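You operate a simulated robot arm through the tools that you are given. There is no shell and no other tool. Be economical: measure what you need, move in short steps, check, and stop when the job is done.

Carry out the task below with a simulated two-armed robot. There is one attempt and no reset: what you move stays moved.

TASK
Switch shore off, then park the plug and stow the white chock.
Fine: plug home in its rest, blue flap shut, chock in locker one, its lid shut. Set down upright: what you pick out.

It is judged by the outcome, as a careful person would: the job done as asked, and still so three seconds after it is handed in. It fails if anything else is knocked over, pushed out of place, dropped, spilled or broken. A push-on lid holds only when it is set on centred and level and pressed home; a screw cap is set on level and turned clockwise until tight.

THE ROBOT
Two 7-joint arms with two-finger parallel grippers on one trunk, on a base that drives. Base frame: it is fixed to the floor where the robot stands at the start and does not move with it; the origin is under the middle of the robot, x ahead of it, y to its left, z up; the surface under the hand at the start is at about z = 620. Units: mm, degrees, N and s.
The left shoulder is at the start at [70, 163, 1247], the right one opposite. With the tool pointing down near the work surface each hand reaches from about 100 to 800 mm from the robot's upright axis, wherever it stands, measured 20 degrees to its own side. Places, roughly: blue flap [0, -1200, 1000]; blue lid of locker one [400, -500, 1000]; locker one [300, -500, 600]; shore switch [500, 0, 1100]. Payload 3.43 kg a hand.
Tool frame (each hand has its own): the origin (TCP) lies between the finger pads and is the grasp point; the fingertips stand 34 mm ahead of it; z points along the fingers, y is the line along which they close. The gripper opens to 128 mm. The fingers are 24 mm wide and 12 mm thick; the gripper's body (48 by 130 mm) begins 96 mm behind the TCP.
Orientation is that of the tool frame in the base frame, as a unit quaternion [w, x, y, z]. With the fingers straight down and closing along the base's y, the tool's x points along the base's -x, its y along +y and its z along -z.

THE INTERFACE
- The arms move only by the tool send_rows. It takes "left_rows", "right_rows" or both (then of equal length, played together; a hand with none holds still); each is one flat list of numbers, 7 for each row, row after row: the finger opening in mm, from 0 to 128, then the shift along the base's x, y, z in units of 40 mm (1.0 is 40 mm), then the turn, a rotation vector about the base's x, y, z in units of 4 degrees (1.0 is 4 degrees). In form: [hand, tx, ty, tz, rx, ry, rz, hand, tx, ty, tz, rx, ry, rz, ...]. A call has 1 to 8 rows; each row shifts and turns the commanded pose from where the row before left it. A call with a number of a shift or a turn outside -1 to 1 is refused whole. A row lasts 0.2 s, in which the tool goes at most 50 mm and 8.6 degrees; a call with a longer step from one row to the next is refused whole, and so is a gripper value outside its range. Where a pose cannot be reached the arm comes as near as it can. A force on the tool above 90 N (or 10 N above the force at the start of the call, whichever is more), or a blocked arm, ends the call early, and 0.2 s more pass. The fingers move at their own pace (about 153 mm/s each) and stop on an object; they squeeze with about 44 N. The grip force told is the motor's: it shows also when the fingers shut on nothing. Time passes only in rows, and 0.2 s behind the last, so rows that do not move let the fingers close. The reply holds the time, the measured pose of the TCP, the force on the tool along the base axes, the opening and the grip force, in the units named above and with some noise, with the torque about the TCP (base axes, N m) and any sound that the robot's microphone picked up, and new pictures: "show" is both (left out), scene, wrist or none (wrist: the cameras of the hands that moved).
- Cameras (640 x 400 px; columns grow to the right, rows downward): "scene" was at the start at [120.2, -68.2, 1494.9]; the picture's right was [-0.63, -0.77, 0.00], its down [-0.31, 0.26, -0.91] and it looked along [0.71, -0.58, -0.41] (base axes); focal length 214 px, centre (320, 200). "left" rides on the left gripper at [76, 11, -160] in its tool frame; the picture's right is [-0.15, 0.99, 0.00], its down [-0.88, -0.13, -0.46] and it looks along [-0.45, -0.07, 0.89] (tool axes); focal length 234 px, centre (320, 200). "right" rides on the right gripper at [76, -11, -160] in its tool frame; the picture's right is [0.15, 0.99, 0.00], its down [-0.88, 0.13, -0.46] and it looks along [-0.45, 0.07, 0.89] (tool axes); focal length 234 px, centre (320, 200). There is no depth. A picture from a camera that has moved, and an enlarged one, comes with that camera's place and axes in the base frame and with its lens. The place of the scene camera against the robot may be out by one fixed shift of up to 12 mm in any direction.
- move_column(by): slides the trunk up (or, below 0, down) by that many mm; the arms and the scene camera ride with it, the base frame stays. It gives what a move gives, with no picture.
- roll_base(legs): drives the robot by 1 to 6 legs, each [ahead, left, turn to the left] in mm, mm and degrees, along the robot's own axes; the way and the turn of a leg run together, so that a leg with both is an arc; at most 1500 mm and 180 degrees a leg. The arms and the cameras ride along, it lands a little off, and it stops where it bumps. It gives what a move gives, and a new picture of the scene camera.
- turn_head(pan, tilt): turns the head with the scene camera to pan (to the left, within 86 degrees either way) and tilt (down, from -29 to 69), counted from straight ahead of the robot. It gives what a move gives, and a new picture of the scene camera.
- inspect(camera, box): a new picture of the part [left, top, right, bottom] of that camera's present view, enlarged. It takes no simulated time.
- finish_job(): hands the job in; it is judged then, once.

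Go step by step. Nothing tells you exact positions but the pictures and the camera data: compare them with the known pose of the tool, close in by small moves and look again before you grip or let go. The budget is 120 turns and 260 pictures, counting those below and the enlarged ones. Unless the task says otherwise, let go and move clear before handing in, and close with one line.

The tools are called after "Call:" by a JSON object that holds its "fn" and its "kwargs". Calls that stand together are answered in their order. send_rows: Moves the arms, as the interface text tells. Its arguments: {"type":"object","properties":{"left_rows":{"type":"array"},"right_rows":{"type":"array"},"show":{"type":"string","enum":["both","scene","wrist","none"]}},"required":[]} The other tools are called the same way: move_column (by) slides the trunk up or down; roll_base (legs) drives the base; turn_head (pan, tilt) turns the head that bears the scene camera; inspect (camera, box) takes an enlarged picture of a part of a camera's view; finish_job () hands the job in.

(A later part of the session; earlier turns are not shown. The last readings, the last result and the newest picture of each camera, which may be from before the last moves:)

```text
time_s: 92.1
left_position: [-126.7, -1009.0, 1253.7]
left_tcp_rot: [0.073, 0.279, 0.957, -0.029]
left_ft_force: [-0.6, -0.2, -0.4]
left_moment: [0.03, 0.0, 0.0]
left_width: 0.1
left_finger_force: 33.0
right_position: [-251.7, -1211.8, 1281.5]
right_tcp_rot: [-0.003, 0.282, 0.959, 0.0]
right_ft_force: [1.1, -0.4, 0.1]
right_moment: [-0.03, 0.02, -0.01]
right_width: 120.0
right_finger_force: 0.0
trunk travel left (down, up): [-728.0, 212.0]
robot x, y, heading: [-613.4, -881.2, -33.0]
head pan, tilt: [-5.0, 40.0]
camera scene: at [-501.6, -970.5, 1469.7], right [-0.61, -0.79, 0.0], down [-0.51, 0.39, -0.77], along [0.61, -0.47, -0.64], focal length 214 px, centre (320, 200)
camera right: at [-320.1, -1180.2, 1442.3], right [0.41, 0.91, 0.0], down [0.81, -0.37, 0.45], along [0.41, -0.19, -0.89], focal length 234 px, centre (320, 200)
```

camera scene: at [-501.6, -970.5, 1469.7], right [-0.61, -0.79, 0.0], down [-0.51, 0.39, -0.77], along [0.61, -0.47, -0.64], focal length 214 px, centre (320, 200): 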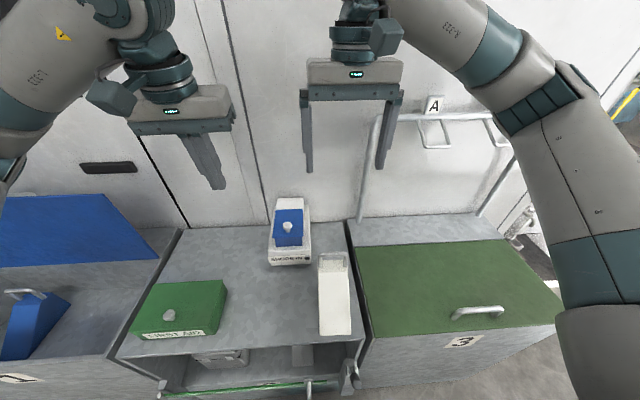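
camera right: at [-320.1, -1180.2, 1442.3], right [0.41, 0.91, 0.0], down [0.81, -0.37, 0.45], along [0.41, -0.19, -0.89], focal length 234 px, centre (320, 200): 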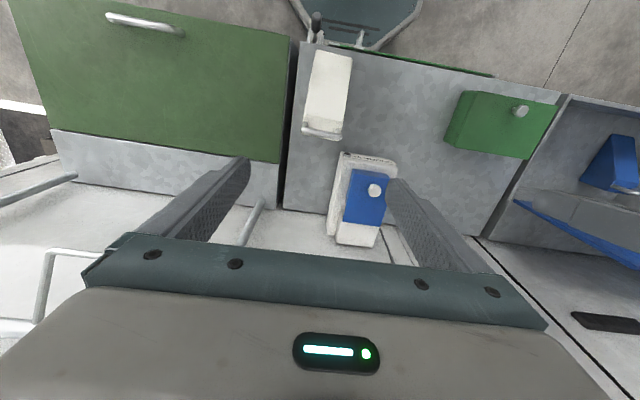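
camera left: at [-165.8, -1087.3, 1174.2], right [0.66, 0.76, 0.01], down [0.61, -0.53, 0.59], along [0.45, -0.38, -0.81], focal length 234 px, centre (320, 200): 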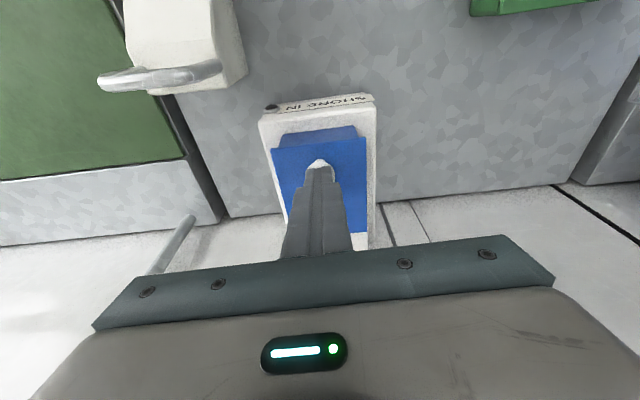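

I zoom both cameras on the chock to measure it.

Call:
{"fn": "inspect", "kwargs": {"camera": "scene", "box": [290, 230, 390, 350]}}

Call:
{"fn": "inspect", "kwargs": {"camera": "right", "box": [270, 20, 400, 160]}}

```text
3.33 times, centred on (340, 290) of scene
camera zoom: at [-501.6, -970.5, 1469.7], right [-0.61, -0.79, 0.0], down [-0.51, 0.39, -0.77], along [0.61, -0.47, -0.64], focal length 715 px, centre (253, -100)
```

zoom: 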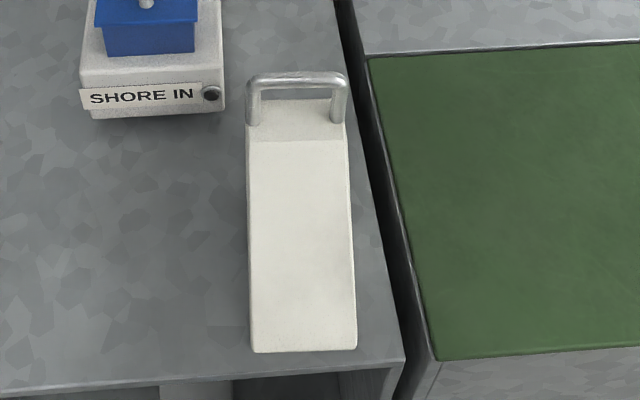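

```text
2.86 times, centred on (335, 90) of right
camera zoom: at [-320.1, -1180.2, 1442.3], right [0.41, 0.91, 0.0], down [0.81, -0.37, 0.45], along [0.41, -0.19, -0.89], focal length 669 px, centre (277, 514)
```

zoom: 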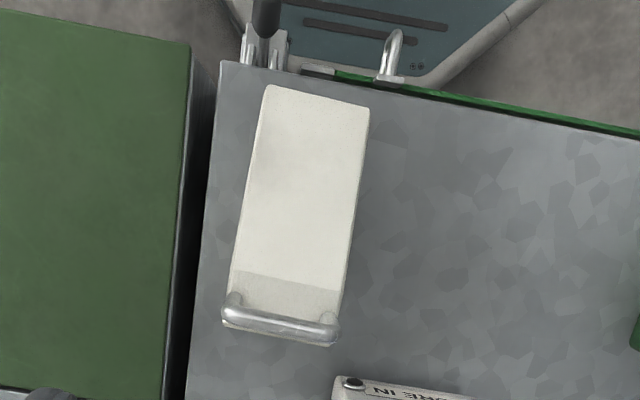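

The chock: bench top z≈781, body ~78 mm wide and 99 mm high, centre near (-273, -1184), aligned with my heading. I align the right hand above it and descend partway.

Call:
{"fn": "send_rows", "kwargs": {"right_rows": [112, -0.54, 0.68, -0.2, 0, 0, 0, 112, 0, 0, -1, 0, 0, 0, 112, 0, 0, -1, 0, 0, 0, 112, 0, 0, -1, 0, 0, 0, 112, 0, 0, -1, 0, 0, 0, 112, 0, 0, -1, 0, 0, 0, 112, 0, 0, -1, 0, 0, 0, 112, 0, 0, -1, 0, 0, 0]}}

Call:
{"fn": "inspect", "kwargs": {"camera": "scene", "box": [270, 200, 400, 350]}}

```text
time_s: 93.9
left_position: [-127.3, -1009.7, 1254.9]
left_tcp_rot: [0.074, 0.28, 0.957, -0.029]
left_ft_force: [0.1, -0.6, -0.3]
left_moment: [0.0, -0.03, -0.01]
left_width: 0.0
left_finger_force: 32.8
right_position: [-271.7, -1186.2, 993.2]
right_tcp_rot: [-0.002, 0.281, 0.96, 0.002]
right_ft_force: [0.1, -0.2, 0.6]
right_moment: [0.04, -0.04, 0.02]
right_width: 111.8
right_finger_force: 0.0
trunk travel left (down, up): [-728.0, 212.0]
robot x, y, heading: [-613.4, -877.6, -32.8]
head pan, tilt: [-5.0, 40.0]
camera scene: at [-503.4, -971.3, 1469.9], right [-0.61, -0.79, 0.0], down [-0.51, 0.39, -0.77], along [0.61, -0.47, -0.64], focal length 214 px, centre (320, 200)
camera right: at [-341.3, -1155.2, 1153.6], right [0.41, 0.91, 0.0], down [0.81, -0.37, 0.45], along [0.41, -0.18, -0.89], focal length 234 px, centre (320, 200)
```

scene: 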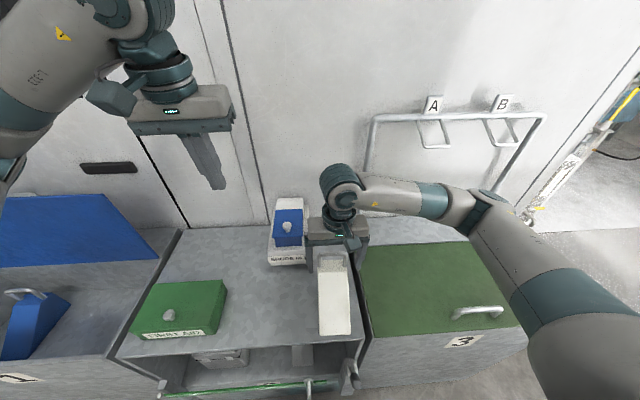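
right: 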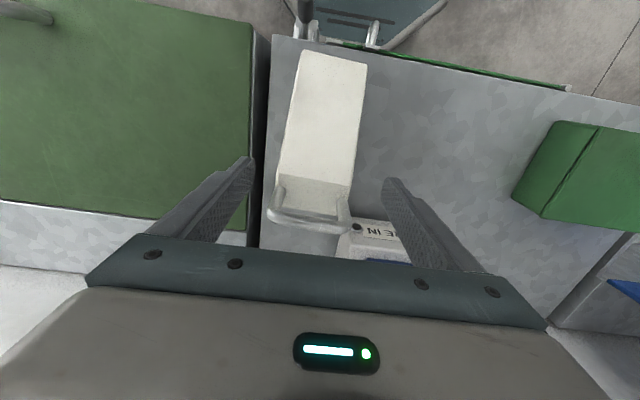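

```text
2.67 times, centred on (335, 275) of scene
camera zoom: at [-503.4, -971.3, 1469.9], right [-0.61, -0.79, 0.0], down [-0.51, 0.39, -0.77], along [0.61, -0.47, -0.64], focal length 572 px, centre (280, 0)
```

zoom: 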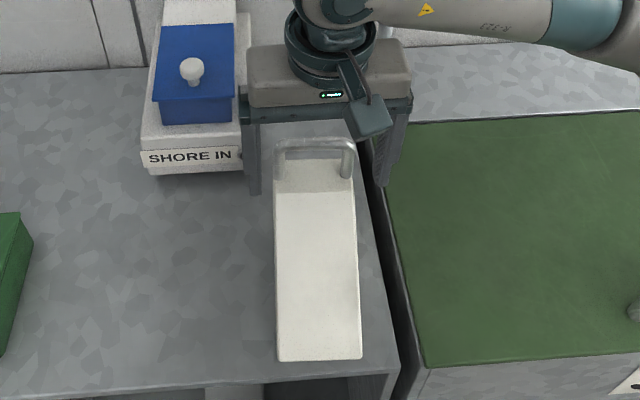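

The chock is ~8 mm further right; I shift and descend to just above grip height.

Call:
{"fn": "send_rows", "kwargs": {"right_rows": [106, -0.11, -0.17, 0, 0, 0, 0, 106, 0, 0, -0.8, 0, 0, 0, 106, 0, 0, -0.8, 0, 0, 0, 106, 0, 0, -0.6, 0, 0, 0, 106, 0, 0, 0, 0, 0, 0]}}

```text
time_s: 95.2
left_position: [-131.7, -1007.1, 1255.6]
left_tcp_rot: [0.074, 0.281, 0.956, -0.029]
left_ft_force: [0.2, -0.2, 0.2]
left_moment: [0.06, 0.0, -0.04]
left_width: 0.4
left_finger_force: 33.3
right_position: [-278.7, -1188.8, 914.8]
right_tcp_rot: [0.007, 0.277, 0.961, 0.007]
right_ft_force: [-1.7, 3.6, 5.8]
right_moment: [-0.41, -0.2, 0.0]
right_width: 104.3
right_finger_force: 0.1
trunk travel left (down, up): [-728.0, 212.0]
robot x, y, heading: [-605.6, -880.2, -33.1]
head pan, tilt: [-5.0, 40.0]
stopped in row 5 (right hand): the force on the tool passed its limit at 91 N (the readings are from after the stop); the commanded pose is now the measured one
camera scene: at [-508.2, -968.8, 1469.9], right [-0.61, -0.79, 0.0], down [-0.51, 0.39, -0.77], along [0.61, -0.47, -0.64], focal length 214 px, centre (320, 200)
camera right: at [-350.2, -1159.5, 1074.3], right [0.4, 0.92, 0.02], down [0.81, -0.36, 0.47], along [0.43, -0.17, -0.88], focal length 234 px, centre (320, 200)
```

scene: 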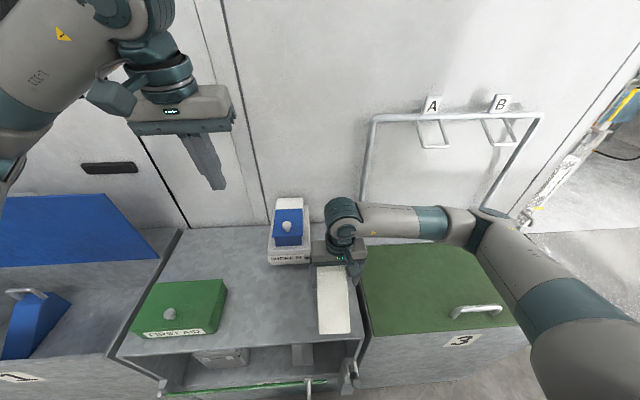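
right: 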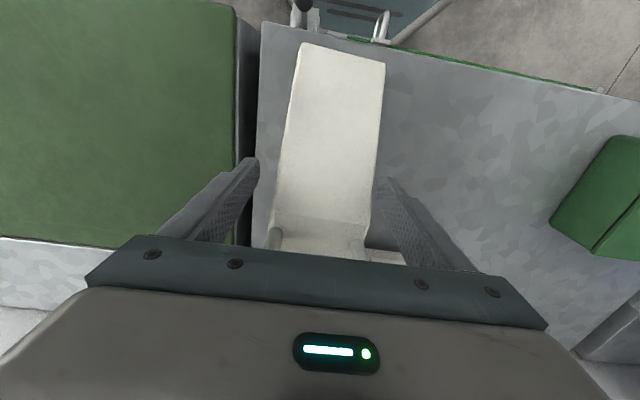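

The left finger touched the chock's top edge (camera skew misled me). I lift, shift 8 mm back left, open wider and recheck.

Call:
{"fn": "send_rows", "kwargs": {"right_rows": [112, 0, 0, 0.6, 0, 0, 0, 112, 0.11, 0.17, 0, 0, 0, 0, 112, 0, 0, 0, -0.1, 0.2, 0, 112, 0, 0, 0, 0, 0, 0]}}

Call:
{"fn": "inspect", "kwargs": {"camera": "right", "box": [220, 20, 440, 250]}}

```text
time_s: 96.2
left_position: [-128.8, -1009.4, 1255.0]
left_tcp_rot: [0.073, 0.279, 0.957, -0.029]
left_ft_force: [0.3, -0.2, 0.0]
left_moment: [0.02, -0.02, -0.01]
left_width: 0.1
left_finger_force: 32.7
right_position: [-272.0, -1185.5, 935.6]
right_tcp_rot: [-0.002, 0.28, 0.96, 0.0]
right_ft_force: [0.2, 0.1, -0.2]
right_moment: [0.01, -0.02, -0.02]
right_width: 112.0
right_finger_force: 0.0
trunk travel left (down, up): [-728.0, 212.0]
robot x, y, heading: [-614.1, -882.4, -32.5]
head pan, tilt: [-5.0, 40.0]
camera scene: at [-504.3, -970.3, 1469.9], right [-0.61, -0.79, 0.0], down [-0.51, 0.39, -0.77], along [0.61, -0.47, -0.64], focal length 214 px, centre (320, 200)
camera right: at [-340.3, -1154.2, 1096.6], right [0.41, 0.91, 0.0], down [0.81, -0.36, 0.45], along [0.41, -0.19, -0.89], focal length 234 px, centre (320, 200)
```

scene: 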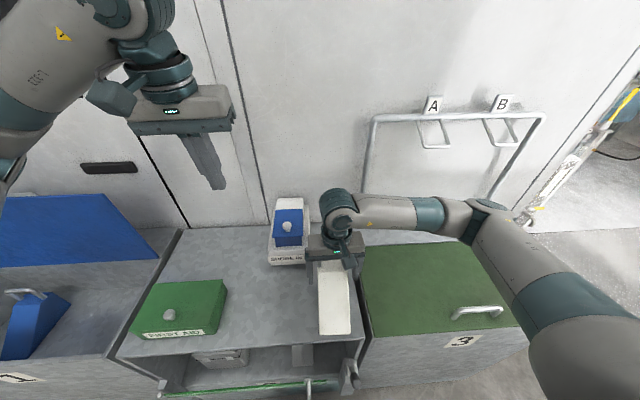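
right: 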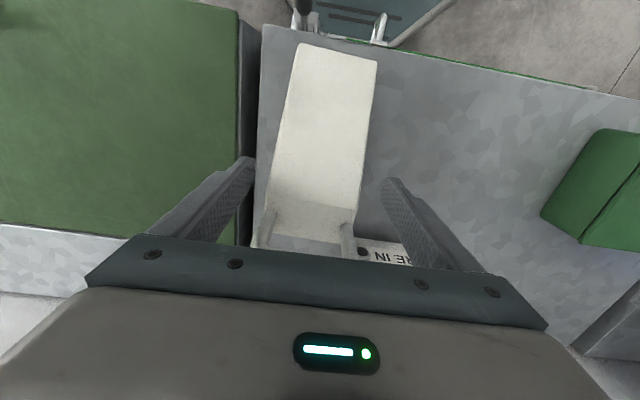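

```text
1.74 times, centred on (330, 135) of right
camera zoom: at [-340.3, -1154.2, 1096.6], right [0.41, 0.91, 0.0], down [0.81, -0.36, 0.45], along [0.41, -0.19, -0.89], focal length 407 px, centre (303, 313)
```

zoom: 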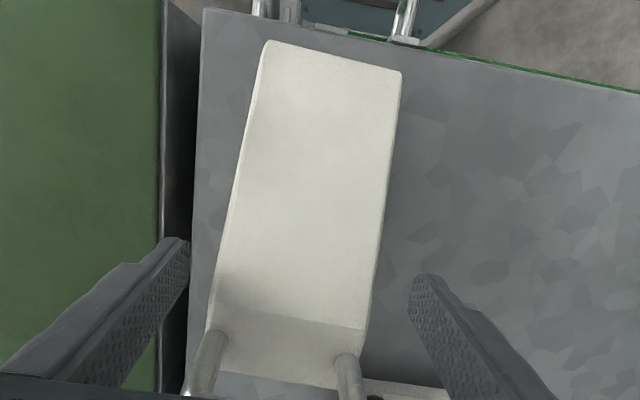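

Now centred (width ~85 mm within 112 opening). I descend to grip height.

Call:
{"fn": "send_rows", "kwargs": {"right_rows": [112, -0.02, -0.03, -0.7, 0, 0, 0, 112, 0, 0, -0.7, 0, 0, 0, 112, 0, 0, -0.7, 0, 0, 0, 112, 0, 0, -0.55, 0, 0, 0, 112, 0, 0, 0, 0, 0, 0]}}

Call:
{"fn": "inspect", "kwargs": {"camera": "scene", "box": [270, 200, 400, 350]}}

```text
time_s: 97.1
left_position: [-130.9, -1007.9, 1255.9]
left_tcp_rot: [0.073, 0.28, 0.957, -0.029]
left_ft_force: [0.8, -0.7, -0.7]
left_moment: [0.0, 0.03, 0.02]
left_width: 0.1
left_finger_force: 33.0
right_position: [-264.1, -1190.7, 862.6]
right_tcp_rot: [0.015, 0.282, 0.959, 0.003]
right_ft_force: [-12.4, -5.3, 38.1]
right_moment: [-0.96, -2.27, -0.58]
right_width: 111.9
right_finger_force: 0.0
trunk travel left (down, up): [-728.0, 212.0]
robot x, y, heading: [-612.9, -880.2, -32.8]
head pan, tilt: [-5.0, 40.0]
stopped in row 4 (right hand): the force on the tool passed its limit at 102 N (the readings are from after the stop); the commanded pose is now the measured one
camera scene: at [-507.8, -969.5, 1470.4], right [-0.61, -0.79, 0.0], down [-0.51, 0.39, -0.77], along [0.61, -0.47, -0.64], focal length 214 px, centre (320, 200)
camera right: at [-338.4, -1156.9, 1019.9], right [0.41, 0.91, 0.01], down [0.8, -0.36, 0.48], along [0.44, -0.19, -0.88], focal length 234 px, centre (320, 200)
```

scene: 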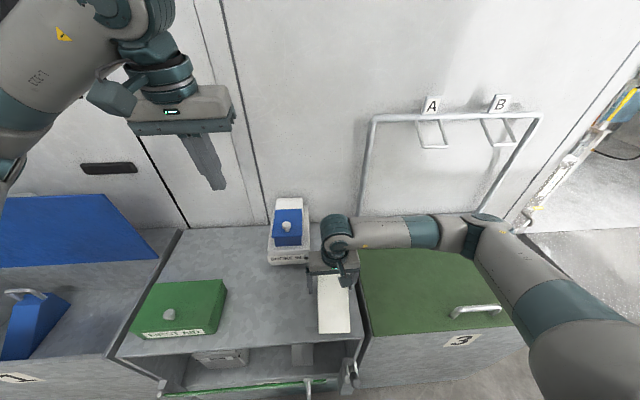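
right: 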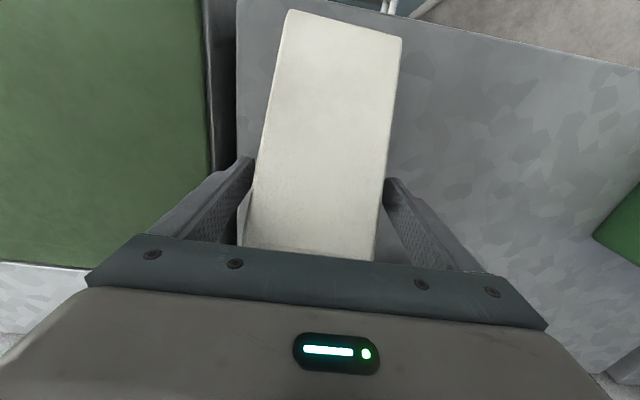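

```text
2.67 times, centred on (335, 275) of scene
camera zoom: at [-507.8, -969.5, 1470.4], right [-0.61, -0.79, 0.0], down [-0.51, 0.39, -0.77], along [0.61, -0.47, -0.64], focal length 572 px, centre (280, 0)
```

zoom: 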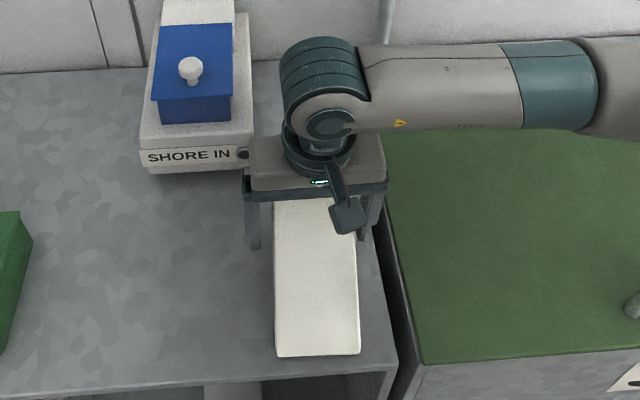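

The palm met the chock's handle. I lift a little, move the grip 26 mm toward the robot so the palm clears the handle, and try again.

Call:
{"fn": "send_rows", "kwargs": {"right_rows": [112, 0, 0, 0.5, 0, 0, 0, 112, -0.5, 0.4, 0, 0.1, -0.3, 0, 112, 0, 0, 0, 0, 0, 0]}}

```text
time_s: 97.9
left_position: [-127.9, -1009.2, 1254.2]
left_tcp_rot: [0.072, 0.28, 0.957, -0.028]
left_ft_force: [-0.4, 0.4, -0.1]
left_moment: [0.02, -0.02, 0.02]
left_width: 0.1
left_finger_force: 33.0
right_position: [-284.3, -1174.3, 879.7]
right_tcp_rot: [0.019, 0.28, 0.96, 0.008]
right_ft_force: [1.0, -0.2, -1.1]
right_moment: [-0.01, 0.05, -0.03]
right_width: 111.9
right_finger_force: 0.1
trunk travel left (down, up): [-728.0, 212.0]
robot x, y, heading: [-613.8, -880.4, -32.7]
head pan, tilt: [-5.0, 40.0]
camera scene: at [-503.1, -971.3, 1469.7], right [-0.61, -0.79, 0.0], down [-0.51, 0.39, -0.77], along [0.61, -0.47, -0.64], focal length 214 px, centre (320, 200)
camera right: at [-359.4, -1142.5, 1036.0], right [0.41, 0.91, 0.02], down [0.79, -0.37, 0.49], along [0.45, -0.18, -0.87], focal length 234 px, centre (320, 200)
```

scene: 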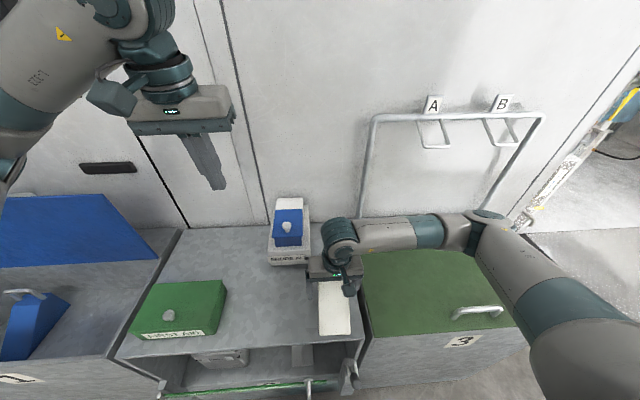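
right: 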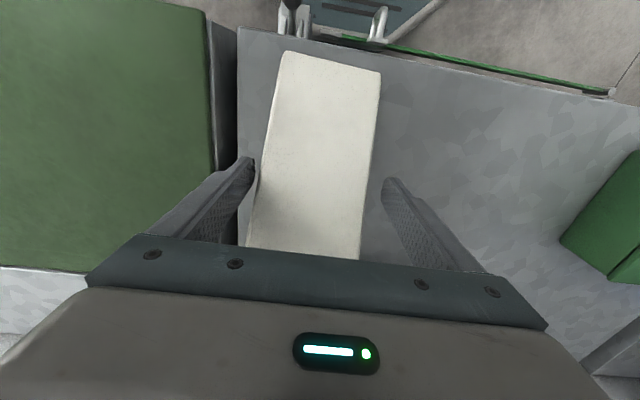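

I level the tilt, nudge 3 mm right, and descend.

Call:
{"fn": "send_rows", "kwargs": {"right_rows": [114, -0.05, -0.075, 0, 0.3, 0.46, 0, 114, 0, 0, -0.35, 0, 0, 0, 114, 0, 0, 0, 0, 0, 0], "show": "wrist"}}

```text
time_s: 98.7
left_position: [-128.3, -1010.5, 1255.3]
left_tcp_rot: [0.074, 0.281, 0.956, -0.028]
left_ft_force: [-0.4, -0.5, 0.5]
left_moment: [-0.04, 0.03, 0.01]
left_width: 0.0
left_finger_force: 32.6
right_position: [-286.7, -1178.7, 864.7]
right_tcp_rot: [0.002, 0.281, 0.96, 0.014]
right_ft_force: [0.2, 0.1, 0.4]
right_moment: [-0.02, -0.01, 0.02]
right_width: 114.1
right_finger_force: 0.1
trunk travel left (down, up): [-728.0, 212.0]
robot x, y, heading: [-613.6, -880.4, -32.6]
head pan, tilt: [-5.0, 40.0]
camera right: at [-357.2, -1150.5, 1024.4], right [0.41, 0.91, 0.03], down [0.81, -0.38, 0.45], along [0.42, -0.16, -0.89], focal length 234 px, centre (320, 200)
```

right: 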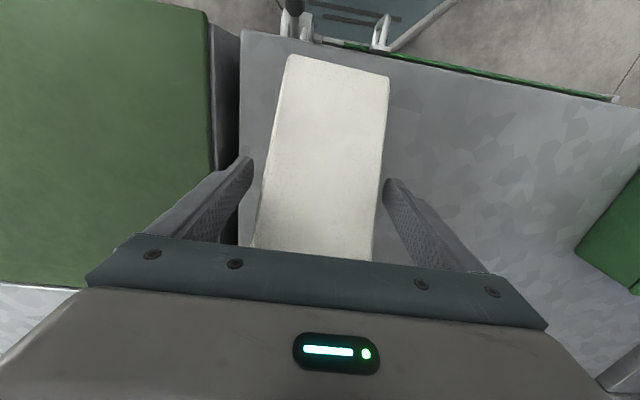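

Centred. Descend the last 40 mm and close.

Call:
{"fn": "send_rows", "kwargs": {"right_rows": [114, 0, 0, -0.5, 0, 0, 0, 114, 0, 0, -0.48, 0, 0, 0, 100, 0, 0, 0, 0, 0, 0, 80, 0, 0, 0, 0, 0, 0, 60, 0, 0, 0, 0, 0, 0, 60, 0, 0, 0, 0, 0, 0]}}

```text
time_s: 99.6
left_position: [-135.8, -1009.9, 1256.7]
left_tcp_rot: [0.075, 0.282, 0.956, -0.028]
left_ft_force: [-0.3, -0.5, 0.0]
left_moment: [0.03, 0.03, -0.01]
left_width: 0.0
left_finger_force: 33.6
right_position: [-289.8, -1185.0, 835.4]
right_tcp_rot: [0.007, 0.283, 0.959, 0.008]
right_ft_force: [-36.8, -7.5, 66.6]
right_moment: [-2.98, 4.06, -0.86]
right_width: 98.8
right_finger_force: 16.4
trunk travel left (down, up): [-728.0, 212.0]
robot x, y, heading: [-613.9, -882.6, -32.8]
head pan, tilt: [-5.0, 40.0]
stopped in row 4 (right hand): the force on the tool passed its limit at 104 N (the readings are from after the stop); the commanded pose is now the measured one
camera scene: at [-511.7, -970.1, 1471.0], right [-0.61, -0.79, 0.0], down [-0.5, 0.39, -0.77], along [0.61, -0.47, -0.64], focal length 214 px, centre (320, 200)
camera right: at [-362.8, -1154.4, 993.7], right [0.41, 0.91, 0.02], down [0.8, -0.37, 0.47], along [0.43, -0.18, -0.88], focal length 234 px, centre (320, 200)
```

scene: 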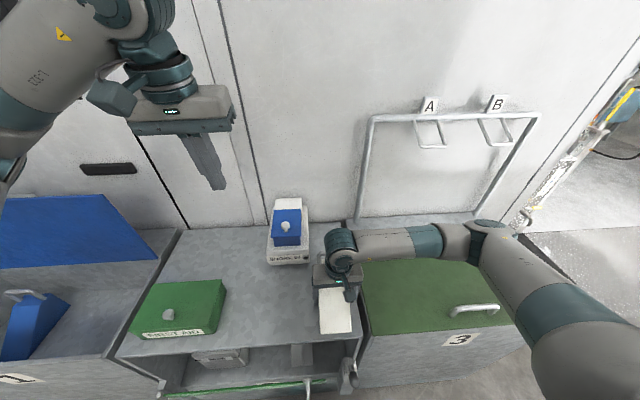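
right: 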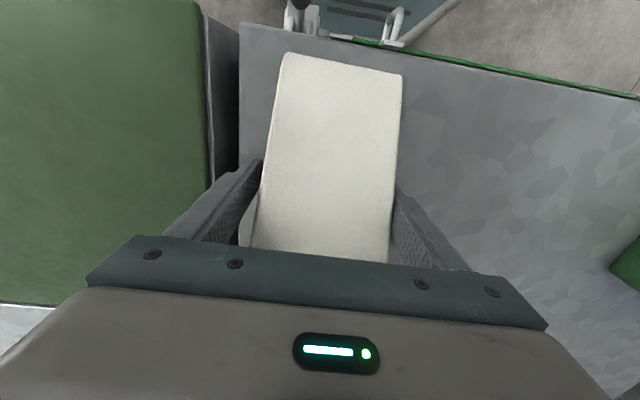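

The tips probably touch the bench top (z≈800). I raise 10 mm and then close.

Call:
{"fn": "send_rows", "kwargs": {"right_rows": [114, 0, 0, 0.3, 0, 0, 0, 114, 0, 0, 0, 0, 0, 0, 114, 0, 0, 0, 0, 0, 0], "show": "wrist"}}

Call:
{"fn": "inspect", "kwargs": {"camera": "scene", "box": [270, 210, 390, 350]}}

```text
time_s: 100.4
left_position: [-129.9, -1009.7, 1254.8]
left_tcp_rot: [0.074, 0.28, 0.957, -0.029]
left_ft_force: [0.3, -0.1, -0.5]
left_moment: [-0.01, 0.03, -0.02]
left_width: 0.0
left_finger_force: 33.0
right_position: [-283.7, -1183.6, 841.1]
right_tcp_rot: [0.006, 0.282, 0.959, 0.01]
right_ft_force: [0.6, 0.6, 0.3]
right_moment: [-0.01, 0.05, 0.0]
right_width: 113.9
right_finger_force: 0.1
trunk travel left (down, up): [-728.0, 212.0]
robot x, y, heading: [-613.5, -884.1, -33.0]
head pan, tilt: [-5.0, 40.0]
camera right: at [-355.5, -1153.4, 1000.2], right [0.41, 0.91, 0.02], down [0.8, -0.37, 0.47], along [0.43, -0.17, -0.88], focal length 234 px, centre (320, 200)
```

right: 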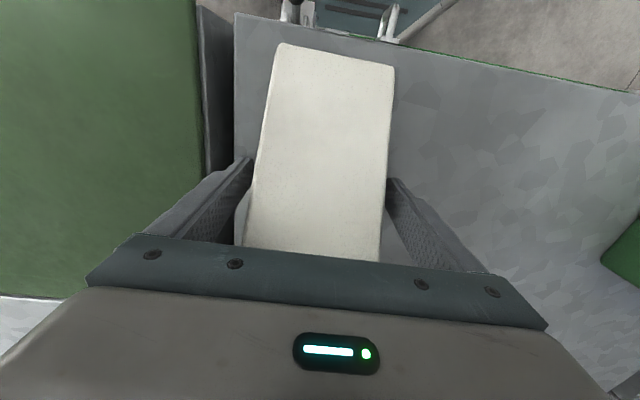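

```text
2.86 times, centred on (330, 280) of scene
camera zoom: at [-504.1, -970.6, 1469.7], right [-0.61, -0.79, 0.0], down [-0.51, 0.39, -0.77], along [0.6, -0.47, -0.64], focal length 613 px, centre (291, -29)
```

zoom: 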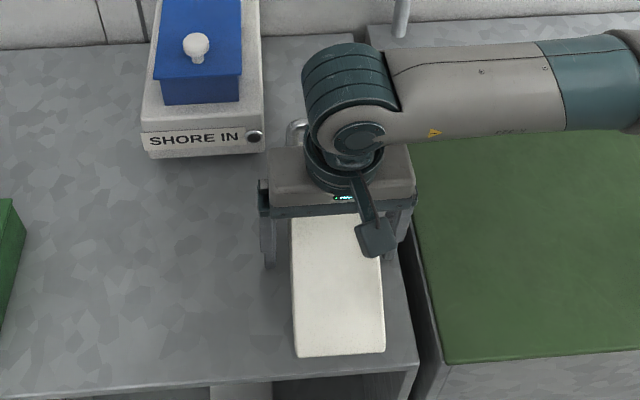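

Now close on the chock.

Call:
{"fn": "send_rows", "kwargs": {"right_rows": [100, 0, 0, 0, 0, 0, 0, 85, 0, 0, 0, 0, 0, 0, 60, 0, 0, 0, 0, 0, 0, 60, 0, 0, 0, 0, 0, 0], "show": "wrist"}}

```text
time_s: 101.4
left_position: [-129.8, -1010.5, 1255.9]
left_tcp_rot: [0.074, 0.281, 0.956, -0.029]
left_ft_force: [-1.0, 0.1, -0.1]
left_moment: [0.02, 0.0, 0.04]
left_width: 0.0
left_finger_force: 32.6
right_position: [-284.2, -1184.6, 842.5]
right_tcp_rot: [0.007, 0.281, 0.96, 0.01]
right_ft_force: [-2.0, -3.5, 0.1]
right_moment: [-0.49, 0.32, -0.35]
right_width: 91.0
right_finger_force: 44.0
trunk travel left (down, up): [-728.0, 212.0]
robot x, y, heading: [-610.3, -883.3, -32.9]
head pan, tilt: [-5.0, 40.0]
camera right: at [-356.1, -1154.4, 1000.5], right [0.41, 0.91, 0.02], down [0.8, -0.37, 0.47], along [0.43, -0.17, -0.89], focal length 234 px, centre (320, 200)
```

right: 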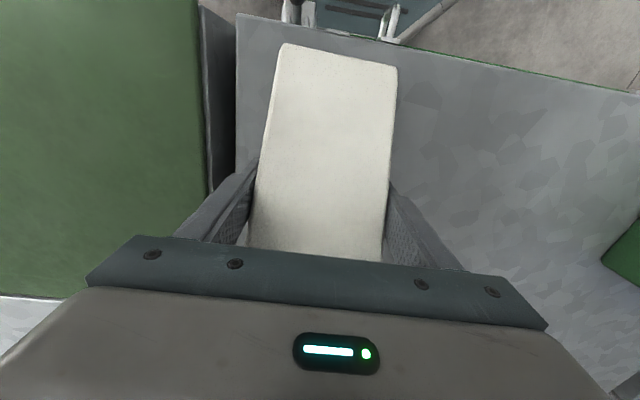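

Gripped at 91 mm with 44 N. I lift 40 mm slowly and check for slip or tilt.

Call:
{"fn": "send_rows", "kwargs": {"right_rows": [50, 0, 0, 0.15, 0, 0, 0, 50, 0, 0, 0.25, 0, 0, 0, 50, 0, 0, 0.3, 0, 0, 0, 50, 0, 0, 0.3, 0, 0, 0, 50, 0, 0, 0, 0, 0, 0]}}

Call:
{"fn": "inspect", "kwargs": {"camera": "scene", "box": [270, 210, 390, 350]}}

```text
time_s: 102.6
left_position: [-129.8, -1009.9, 1254.6]
left_tcp_rot: [0.073, 0.281, 0.956, -0.03]
left_ft_force: [0.0, -0.2, -0.4]
left_moment: [0.0, 0.02, 0.01]
left_width: 0.0
left_finger_force: 32.8
right_position: [-285.3, -1183.6, 881.3]
right_tcp_rot: [0.006, 0.282, 0.959, 0.01]
right_ft_force: [0.3, -0.3, -8.2]
right_moment: [0.04, 0.18, 0.01]
right_width: 89.7
right_finger_force: 44.3
trunk travel left (down, up): [-728.0, 212.0]
robot x, y, heading: [-615.1, -883.4, -32.4]
head pan, tilt: [-5.0, 40.0]
camera scene: at [-504.3, -971.5, 1469.8], right [-0.61, -0.79, 0.0], down [-0.51, 0.39, -0.77], along [0.6, -0.47, -0.64], focal length 214 px, centre (320, 200)
camera right: at [-356.8, -1154.2, 1040.2], right [0.41, 0.91, 0.02], down [0.8, -0.37, 0.46], along [0.43, -0.17, -0.89], focal length 234 px, centre (320, 200)
```

scene: 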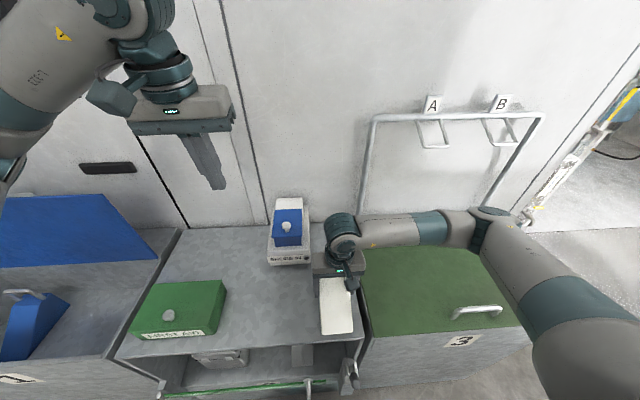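
right: 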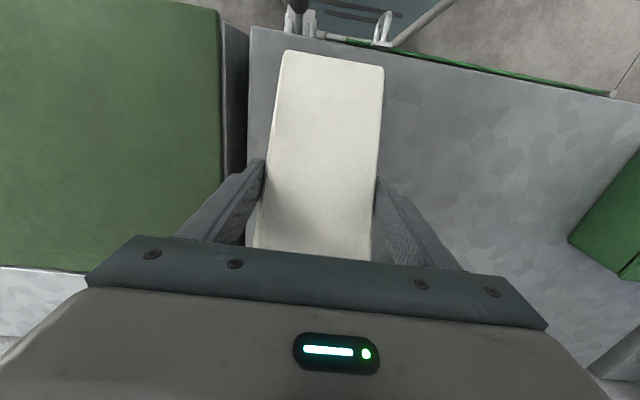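

```text
2.86 times, centred on (330, 280) of scene
camera zoom: at [-504.3, -971.5, 1469.8], right [-0.61, -0.79, 0.0], down [-0.51, 0.39, -0.77], along [0.6, -0.47, -0.64], focal length 613 px, centre (291, -29)
```

zoom: 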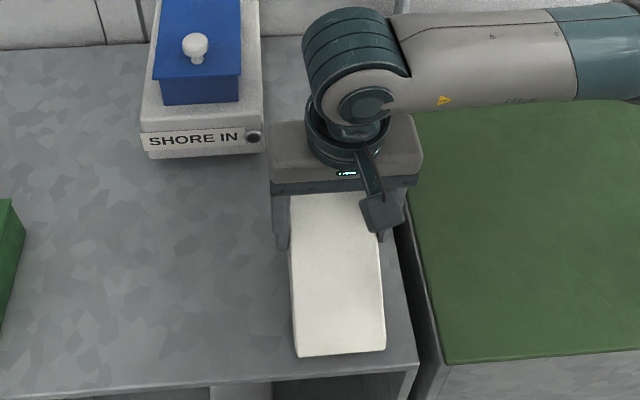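

The toe seems to hang lower. I lift further to see how it hangs.

Call:
{"fn": "send_rows", "kwargs": {"right_rows": [50, 0, 0, 0.5, 0, 0, 0, 50, 0, 0, 0.5, 0, 0, 0, 50, 0, 0, 0.5, 0, 0, 0, 50, 0, 0, 0.5, 0, 0, 0, 50, 0, 0, 0, 0, 0, 0]}}

Call:
{"fn": "inspect", "kwargs": {"camera": "scene", "box": [270, 180, 390, 320]}}

Call:
{"fn": "inspect", "kwargs": {"camera": "left", "box": [0, 0, 320, 200]}}

```text
time_s: 103.8
left_position: [-128.3, -1010.7, 1254.6]
left_tcp_rot: [0.073, 0.28, 0.957, -0.028]
left_ft_force: [0.2, 0.0, 0.2]
left_moment: [0.0, 0.0, 0.02]
left_width: 0.0
left_finger_force: 33.0
right_position: [-283.6, -1184.6, 960.6]
right_tcp_rot: [0.007, 0.281, 0.96, 0.01]
right_ft_force: [0.4, -0.4, -7.7]
right_moment: [0.12, 0.16, 0.02]
right_width: 90.0
right_finger_force: 44.3
trunk travel left (down, up): [-728.0, 212.0]
robot x, y, heading: [-611.6, -881.8, -32.8]
head pan, tilt: [-5.0, 40.0]
camera scene: at [-504.0, -971.9, 1469.8], right [-0.61, -0.79, 0.0], down [-0.51, 0.39, -0.77], along [0.6, -0.47, -0.64], focal length 214 px, centre (320, 200)
camera right: at [-355.6, -1155.7, 1120.6], right [0.41, 0.91, 0.02], down [0.8, -0.37, 0.46], along [0.43, -0.17, -0.89], focal length 234 px, centre (320, 200)
```

scene: 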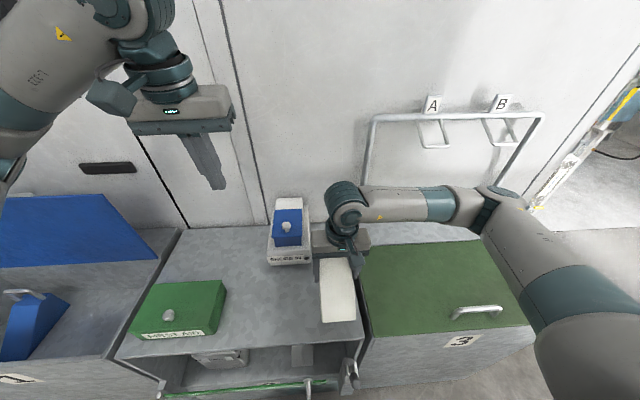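
right: 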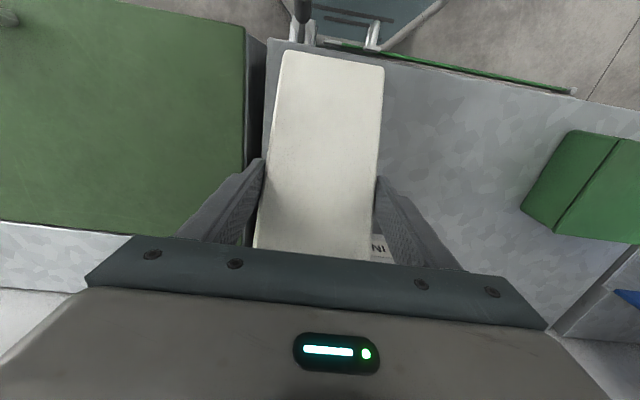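

```text
2.86 times, centred on (330, 250) of scene
camera zoom: at [-504.0, -971.9, 1469.8], right [-0.61, -0.79, 0.0], down [-0.51, 0.39, -0.77], along [0.6, -0.47, -0.64], focal length 613 px, centre (291, 57)
```

zoom: 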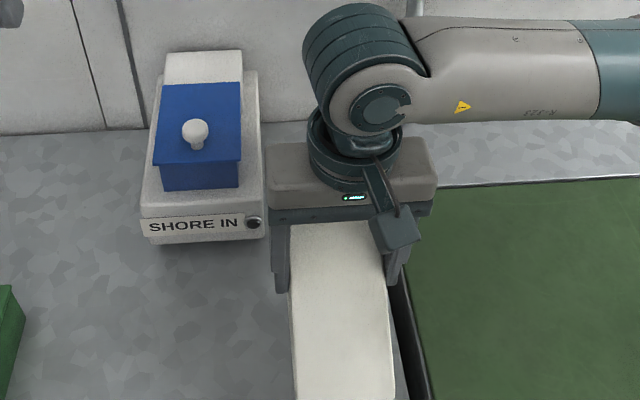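

```text
2.00 times, centred on (160, 100) of left
camera zoom: at [-205.7, -946.0, 1401.3], right [0.66, 0.75, 0.01], down [0.61, -0.54, 0.59], along [0.45, -0.38, -0.81], focal length 468 px, centre (640, 400)
```

zoom: 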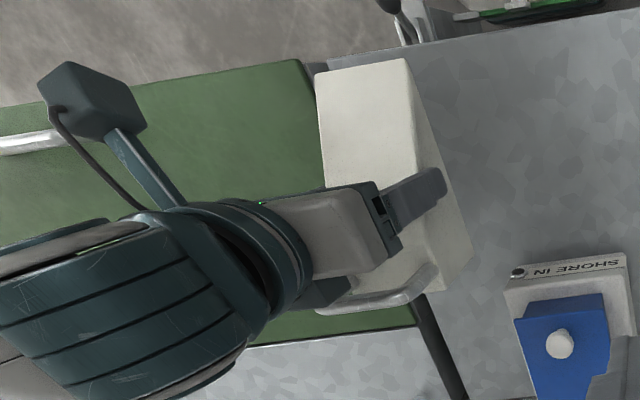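

The chock is held (0.85 kg), tilted ~16° toe-down, which will level out on the floor. I raise it, then drive left to locker one.

Call:
{"fn": "send_rows", "kwargs": {"right_rows": [50, 0, 0, 0.9, 0, 0, 0, 50, 0, 0, 0.9, 0, 0, 0, 50, 0, 0, 0.9, 0, 0, 0, 50, 0, 0, 0.9, 0, 0, 0, 50, 0, 0, 0.9, 0, 0, 0, 50, 0, 0, 0, 0, 0, 0], "show": "none"}}

Call:
{"fn": "roll_base", "kwargs": {"legs": [[-60, 0, 0], [0, 840, 0]]}}

Call:
{"fn": "turn_head", "kwargs": {"pan": 0, "tilt": 50}}

```text
time_s: 105.2
left_position: [-127.8, -1011.0, 1253.8]
left_tcp_rot: [0.073, 0.281, 0.957, -0.029]
left_ft_force: [1.0, 0.0, -0.8]
left_moment: [0.0, -0.03, 0.03]
left_width: 0.1
left_finger_force: 32.9
right_position: [-283.0, -1183.7, 1141.5]
right_tcp_rot: [0.008, 0.281, 0.96, 0.011]
right_ft_force: [0.2, 0.3, -7.3]
right_moment: [0.09, 0.15, 0.02]
right_width: 89.9
right_finger_force: 44.2
trunk travel left (down, up): [-728.0, 212.0]
robot x, y, heading: [-610.9, -883.5, -33.0]
head pan, tilt: [-5.0, 40.0]
```

```text
time_s: 110.1
left_position: [268.2, -287.0, 1254.6]
left_tcp_rot: [0.073, 0.281, 0.956, -0.029]
left_ft_force: [-0.7, 0.0, 0.0]
left_moment: [0.0, 0.0, -0.01]
left_width: 0.1
left_finger_force: 32.9
right_position: [112.1, -461.1, 1140.2]
right_tcp_rot: [0.006, 0.283, 0.959, 0.01]
right_ft_force: [-0.8, -0.2, -7.1]
right_moment: [0.12, 0.12, 0.03]
right_width: 89.6
right_finger_force: 44.8
trunk travel left (down, up): [-728.0, 212.0]
robot x, y, heading: [-215.8, -160.7, -32.9]
head pan, tilt: [-5.0, 40.0]
camera scene: at [-108.2, -247.9, 1469.8], right [-0.61, -0.79, 0.0], down [-0.51, 0.4, -0.77], along [0.6, -0.47, -0.64], focal length 214 px, centre (320, 200)
```

scene: 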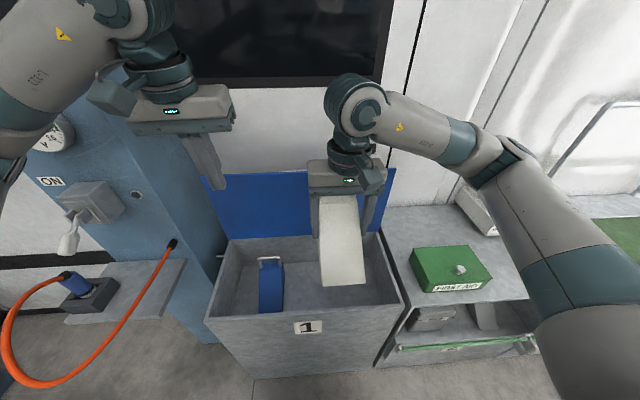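

```text
time_s: 110.8
left_position: [268.3, -286.0, 1254.1]
left_tcp_rot: [0.074, 0.281, 0.956, -0.029]
left_ft_force: [0.0, 0.0, 0.6]
left_moment: [0.0, -0.01, 0.01]
left_width: 0.1
left_finger_force: 33.2
right_position: [113.0, -460.1, 1140.6]
right_tcp_rot: [0.007, 0.283, 0.959, 0.011]
right_ft_force: [-0.1, 0.6, -8.3]
right_moment: [0.1, 0.16, 0.04]
right_width: 89.9
right_finger_force: 44.1
trunk travel left (down, up): [-728.0, 212.0]
robot x, y, heading: [-214.6, -158.7, -33.1]
head pan, tilt: [0.0, 50.0]
camera scene: at [-110.2, -237.0, 1455.7], right [-0.54, -0.84, 0.0], down [-0.64, 0.42, -0.64], along [0.54, -0.35, -0.77], focal length 214 px, centre (320, 200)
```

scene: 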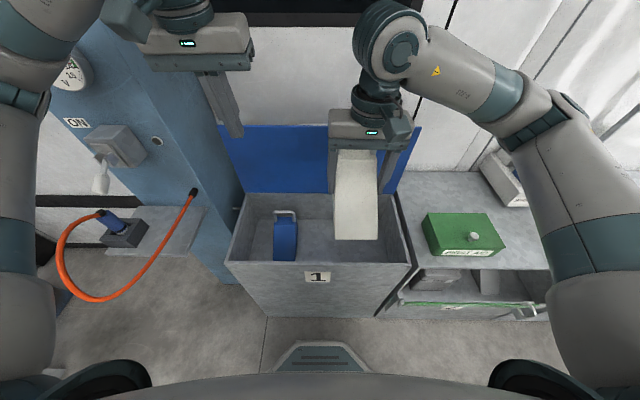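

Locker one's interior spans roughly w 320–637, with the blue chock at the left and free floor to its right. I move the hand forward over the free spot and lower partway.

Call:
{"fn": "send_rows", "kwargs": {"right_rows": [50, 0.97, -0.62, 0, 0, 0, 0, 50, 0.97, -0.62, 0, 0, 0, 0, 50, 0.97, -0.62, 0, 0, 0, 0, 50, 0, 0, -1, 0, 0, 0, 50, 0, 0, -1, 0, 0, 0, 50, 0, 0, -1, 0, 0, 0, 50, 0, 0, -1, 0, 0, 0, 50, 0, 0, -1, 0, 0, 0]}}

Call:
{"fn": "inspect", "kwargs": {"camera": "left", "box": [0, 0, 400, 250]}}

```text
time_s: 112.7
left_position: [268.3, -286.6, 1254.0]
left_tcp_rot: [0.072, 0.281, 0.957, -0.028]
left_ft_force: [0.4, 0.1, -0.1]
left_moment: [0.01, 0.02, -0.02]
left_width: 0.1
left_finger_force: 33.7
right_position: [230.2, -532.8, 942.3]
right_tcp_rot: [0.007, 0.282, 0.959, 0.011]
right_ft_force: [-1.2, -0.1, -8.4]
right_moment: [0.14, 0.17, 0.0]
right_width: 89.9
right_finger_force: 43.8
trunk travel left (down, up): [-728.0, 212.0]
robot x, y, heading: [-215.4, -157.8, -32.9]
head pan, tilt: [0.0, 50.0]
camera scene: at [-109.8, -238.0, 1455.6], right [-0.54, -0.84, 0.0], down [-0.64, 0.42, -0.64], along [0.54, -0.35, -0.77], focal length 214 px, centre (320, 200)
camera right: at [159.3, -502.6, 1100.9], right [0.41, 0.91, 0.02], down [0.8, -0.37, 0.47], along [0.43, -0.17, -0.89], focal length 234 px, centre (320, 200)
```

scene: 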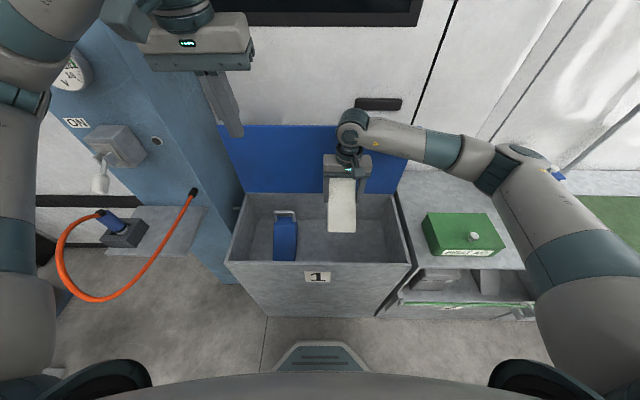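
right: 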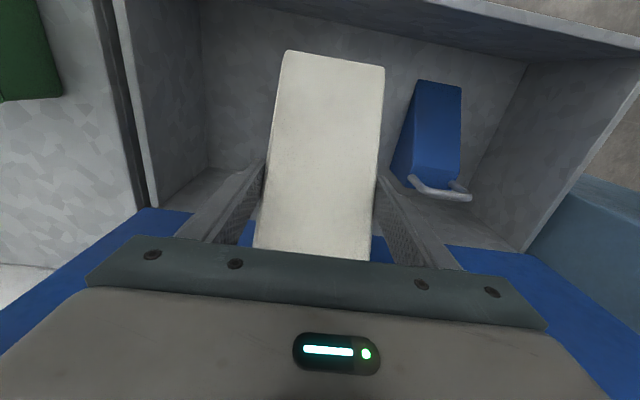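

```text
1.60 times, centred on (200, 125) of left
camera zoom: at [190.9, -222.8, 1401.2], right [0.66, 0.75, 0.01], down [0.61, -0.54, 0.59], along [0.45, -0.38, -0.81], focal length 375 px, centre (512, 320)
```

zoom: 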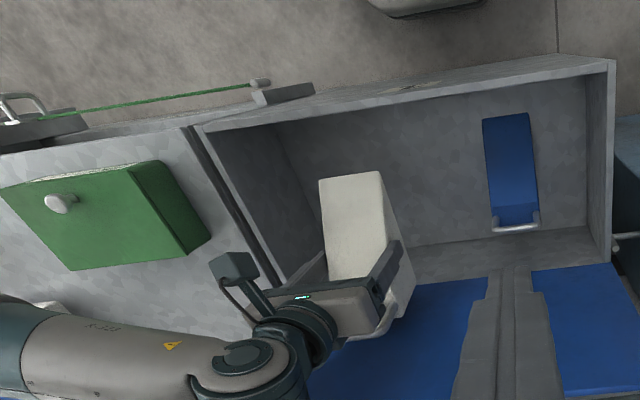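

Good clearance all around. I lower to just above the floor.

Call:
{"fn": "send_rows", "kwargs": {"right_rows": [50, 0, 0, -1, 0, 0, 0, 50, 0, 0, -1, 0, 0, 0, 50, 0, 0, -1, 0, 0, 0, 50, 0, 0, -1, 0, 0, 0, 50, 0, 0, -1, 0, 0, 0, 50, 0, 0, -0.6, 0, 0, 0, 50, 0, 0, 0, 0, 0, 0]}}

Call:
{"fn": "inspect", "kwargs": {"camera": "left", "box": [0, 0, 400, 250]}}

```text
time_s: 114.2
left_position: [266.3, -287.0, 1255.0]
left_tcp_rot: [0.073, 0.281, 0.957, -0.028]
left_ft_force: [-0.5, 0.1, 0.8]
left_moment: [-0.01, 0.02, 0.01]
left_width: 0.0
left_finger_force: 32.8
right_position: [229.3, -535.0, 717.3]
right_tcp_rot: [0.007, 0.282, 0.959, 0.011]
right_ft_force: [0.3, -1.0, -8.4]
right_moment: [0.08, 0.18, 0.01]
right_width: 89.5
right_finger_force: 43.8
trunk travel left (down, up): [-728.0, 212.0]
robot x, y, heading: [-214.9, -158.0, -33.1]
head pan, tilt: [0.0, 50.0]
camera scene: at [-110.4, -237.4, 1455.6], right [-0.54, -0.84, 0.0], down [-0.64, 0.42, -0.64], along [0.54, -0.35, -0.77], focal length 214 px, centre (320, 200)
camera right: at [157.3, -504.7, 875.8], right [0.41, 0.91, 0.02], down [0.8, -0.37, 0.46], along [0.43, -0.17, -0.89], focal length 234 px, centre (320, 200)
```

scene: 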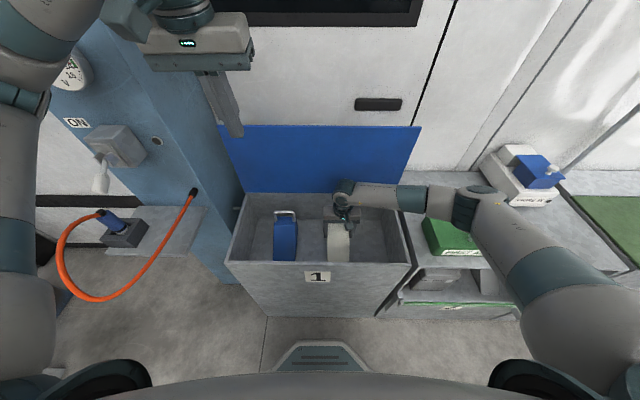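
right: 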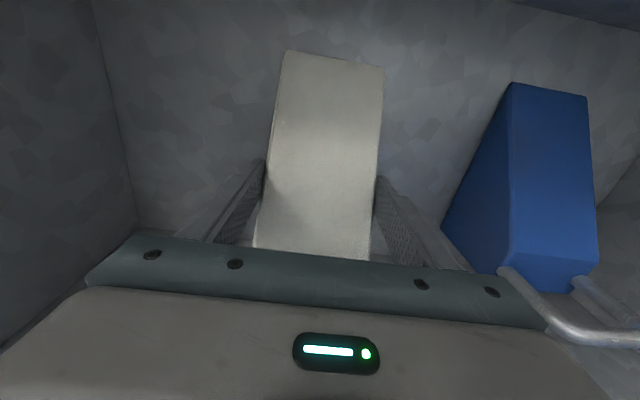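

```text
1.60 times, centred on (200, 125) of left
camera zoom: at [190.3, -222.2, 1401.4], right [0.66, 0.75, 0.01], down [0.6, -0.54, 0.59], along [0.45, -0.38, -0.81], focal length 375 px, centre (512, 320)
```

zoom: 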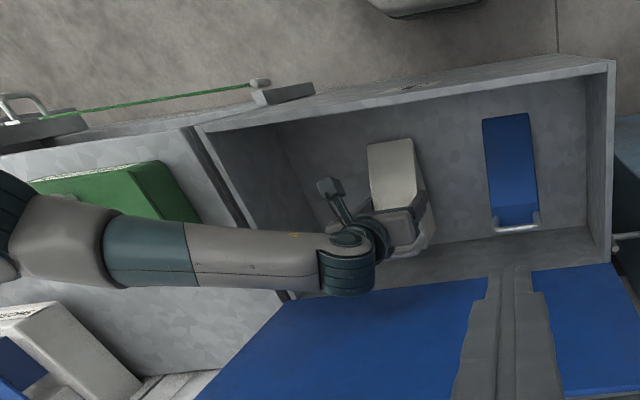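

The right elbow hovers close above the first-aid box, so before lowering I raise the trunk 160 mm to lift the elbow, then lower the hand again.

Call:
{"fn": "move_column", "kwargs": {"by": 160}}

Call:
{"fn": "send_rows", "kwargs": {"right_rows": [50, 0, 0, -0.8, 0, 0, 0, 50, 0, 0, -0.8, 0, 0, 0, 50, 0, 0, -0.8, 0, 0, 0, 50, 0, 0, -0.8, 0, 0, 0, 50, 0, 0, -0.6, 0, 0, 0, 50, 0, 0, 0, 0, 0, 0]}}

```text
time_s: 116.1
left_position: [267.8, -287.1, 1414.3]
left_tcp_rot: [0.073, 0.281, 0.957, -0.028]
left_ft_force: [0.3, -0.1, 0.4]
left_moment: [-0.01, 0.01, -0.04]
left_width: 0.0
left_finger_force: 33.0
right_position: [229.8, -533.9, 878.0]
right_tcp_rot: [0.006, 0.282, 0.959, 0.01]
right_ft_force: [0.2, -0.1, -8.4]
right_moment: [0.07, 0.14, -0.01]
right_width: 89.8
right_finger_force: 43.6
trunk travel left (down, up): [-888.0, 52.0]
robot x, y, heading: [-213.1, -153.4, -32.8]
head pan, tilt: [0.0, 50.0]
```

```text
time_s: 117.5
left_position: [267.7, -287.7, 1413.8]
left_tcp_rot: [0.073, 0.282, 0.956, -0.028]
left_ft_force: [-0.7, -0.1, 0.5]
left_moment: [-0.02, 0.03, 0.0]
left_width: 0.2
left_finger_force: 33.1
right_position: [227.8, -533.2, 727.6]
right_tcp_rot: [0.007, 0.283, 0.959, 0.011]
right_ft_force: [-0.2, 0.3, -7.1]
right_moment: [0.09, 0.14, -0.01]
right_width: 89.9
right_finger_force: 43.8
trunk travel left (down, up): [-888.0, 52.0]
robot x, y, heading: [-214.7, -157.7, -32.7]
head pan, tilt: [0.0, 50.0]
camera scene: at [-110.3, -237.4, 1615.6], right [-0.54, -0.84, 0.0], down [-0.64, 0.42, -0.64], along [0.54, -0.35, -0.77], focal length 214 px, centre (320, 200)
camera right: at [155.8, -503.3, 886.4], right [0.41, 0.91, 0.02], down [0.8, -0.37, 0.46], along [0.43, -0.17, -0.89], focal length 234 px, centre (320, 200)
```

scene: 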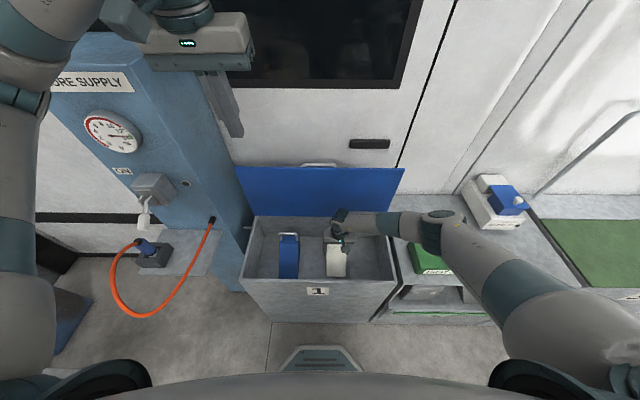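
right: 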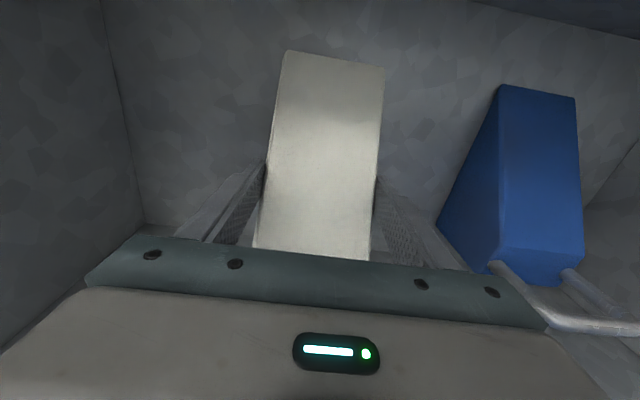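

Good. I lower slowly toward the floor, watching for contact.

Call:
{"fn": "send_rows", "kwargs": {"right_rows": [50, 0, 0, -0.4, 0, 0, 0, 50, 0, 0, -0.4, 0, 0, 0, 50, 0, 0, -0.3, 0, 0, 0, 50, 0, 0, 0, 0, 0, 0], "show": "wrist"}}

```text
time_s: 118.5
left_position: [260.0, -281.9, 1418.1]
left_tcp_rot: [0.077, 0.281, 0.956, -0.03]
left_ft_force: [0.0, 0.6, -0.7]
left_moment: [0.02, 0.01, 0.01]
left_width: 0.0
left_finger_force: 32.7
right_position: [229.8, -530.9, 692.2]
right_tcp_rot: [0.012, 0.281, 0.96, 0.01]
right_ft_force: [-10.0, -1.6, 72.7]
right_moment: [-0.61, 1.11, 0.54]
right_width: 90.3
right_finger_force: 43.9
trunk travel left (down, up): [-888.0, 52.0]
robot x, y, heading: [-218.6, -160.4, -32.8]
head pan, tilt: [0.0, 50.0]
camera right: at [156.6, -501.7, 849.3], right [0.41, 0.91, 0.02], down [0.8, -0.37, 0.48], along [0.44, -0.18, -0.88], focal length 234 px, centre (320, 200)
```

right: 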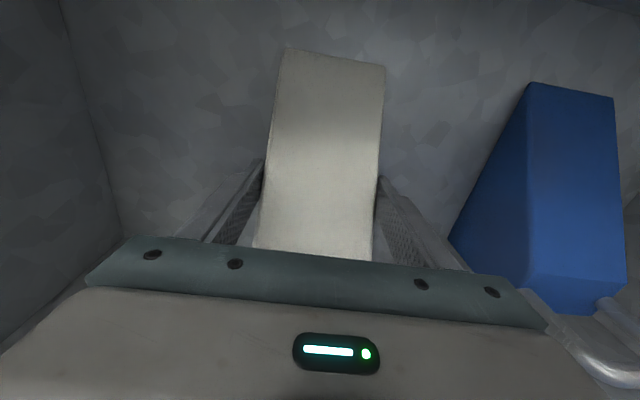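

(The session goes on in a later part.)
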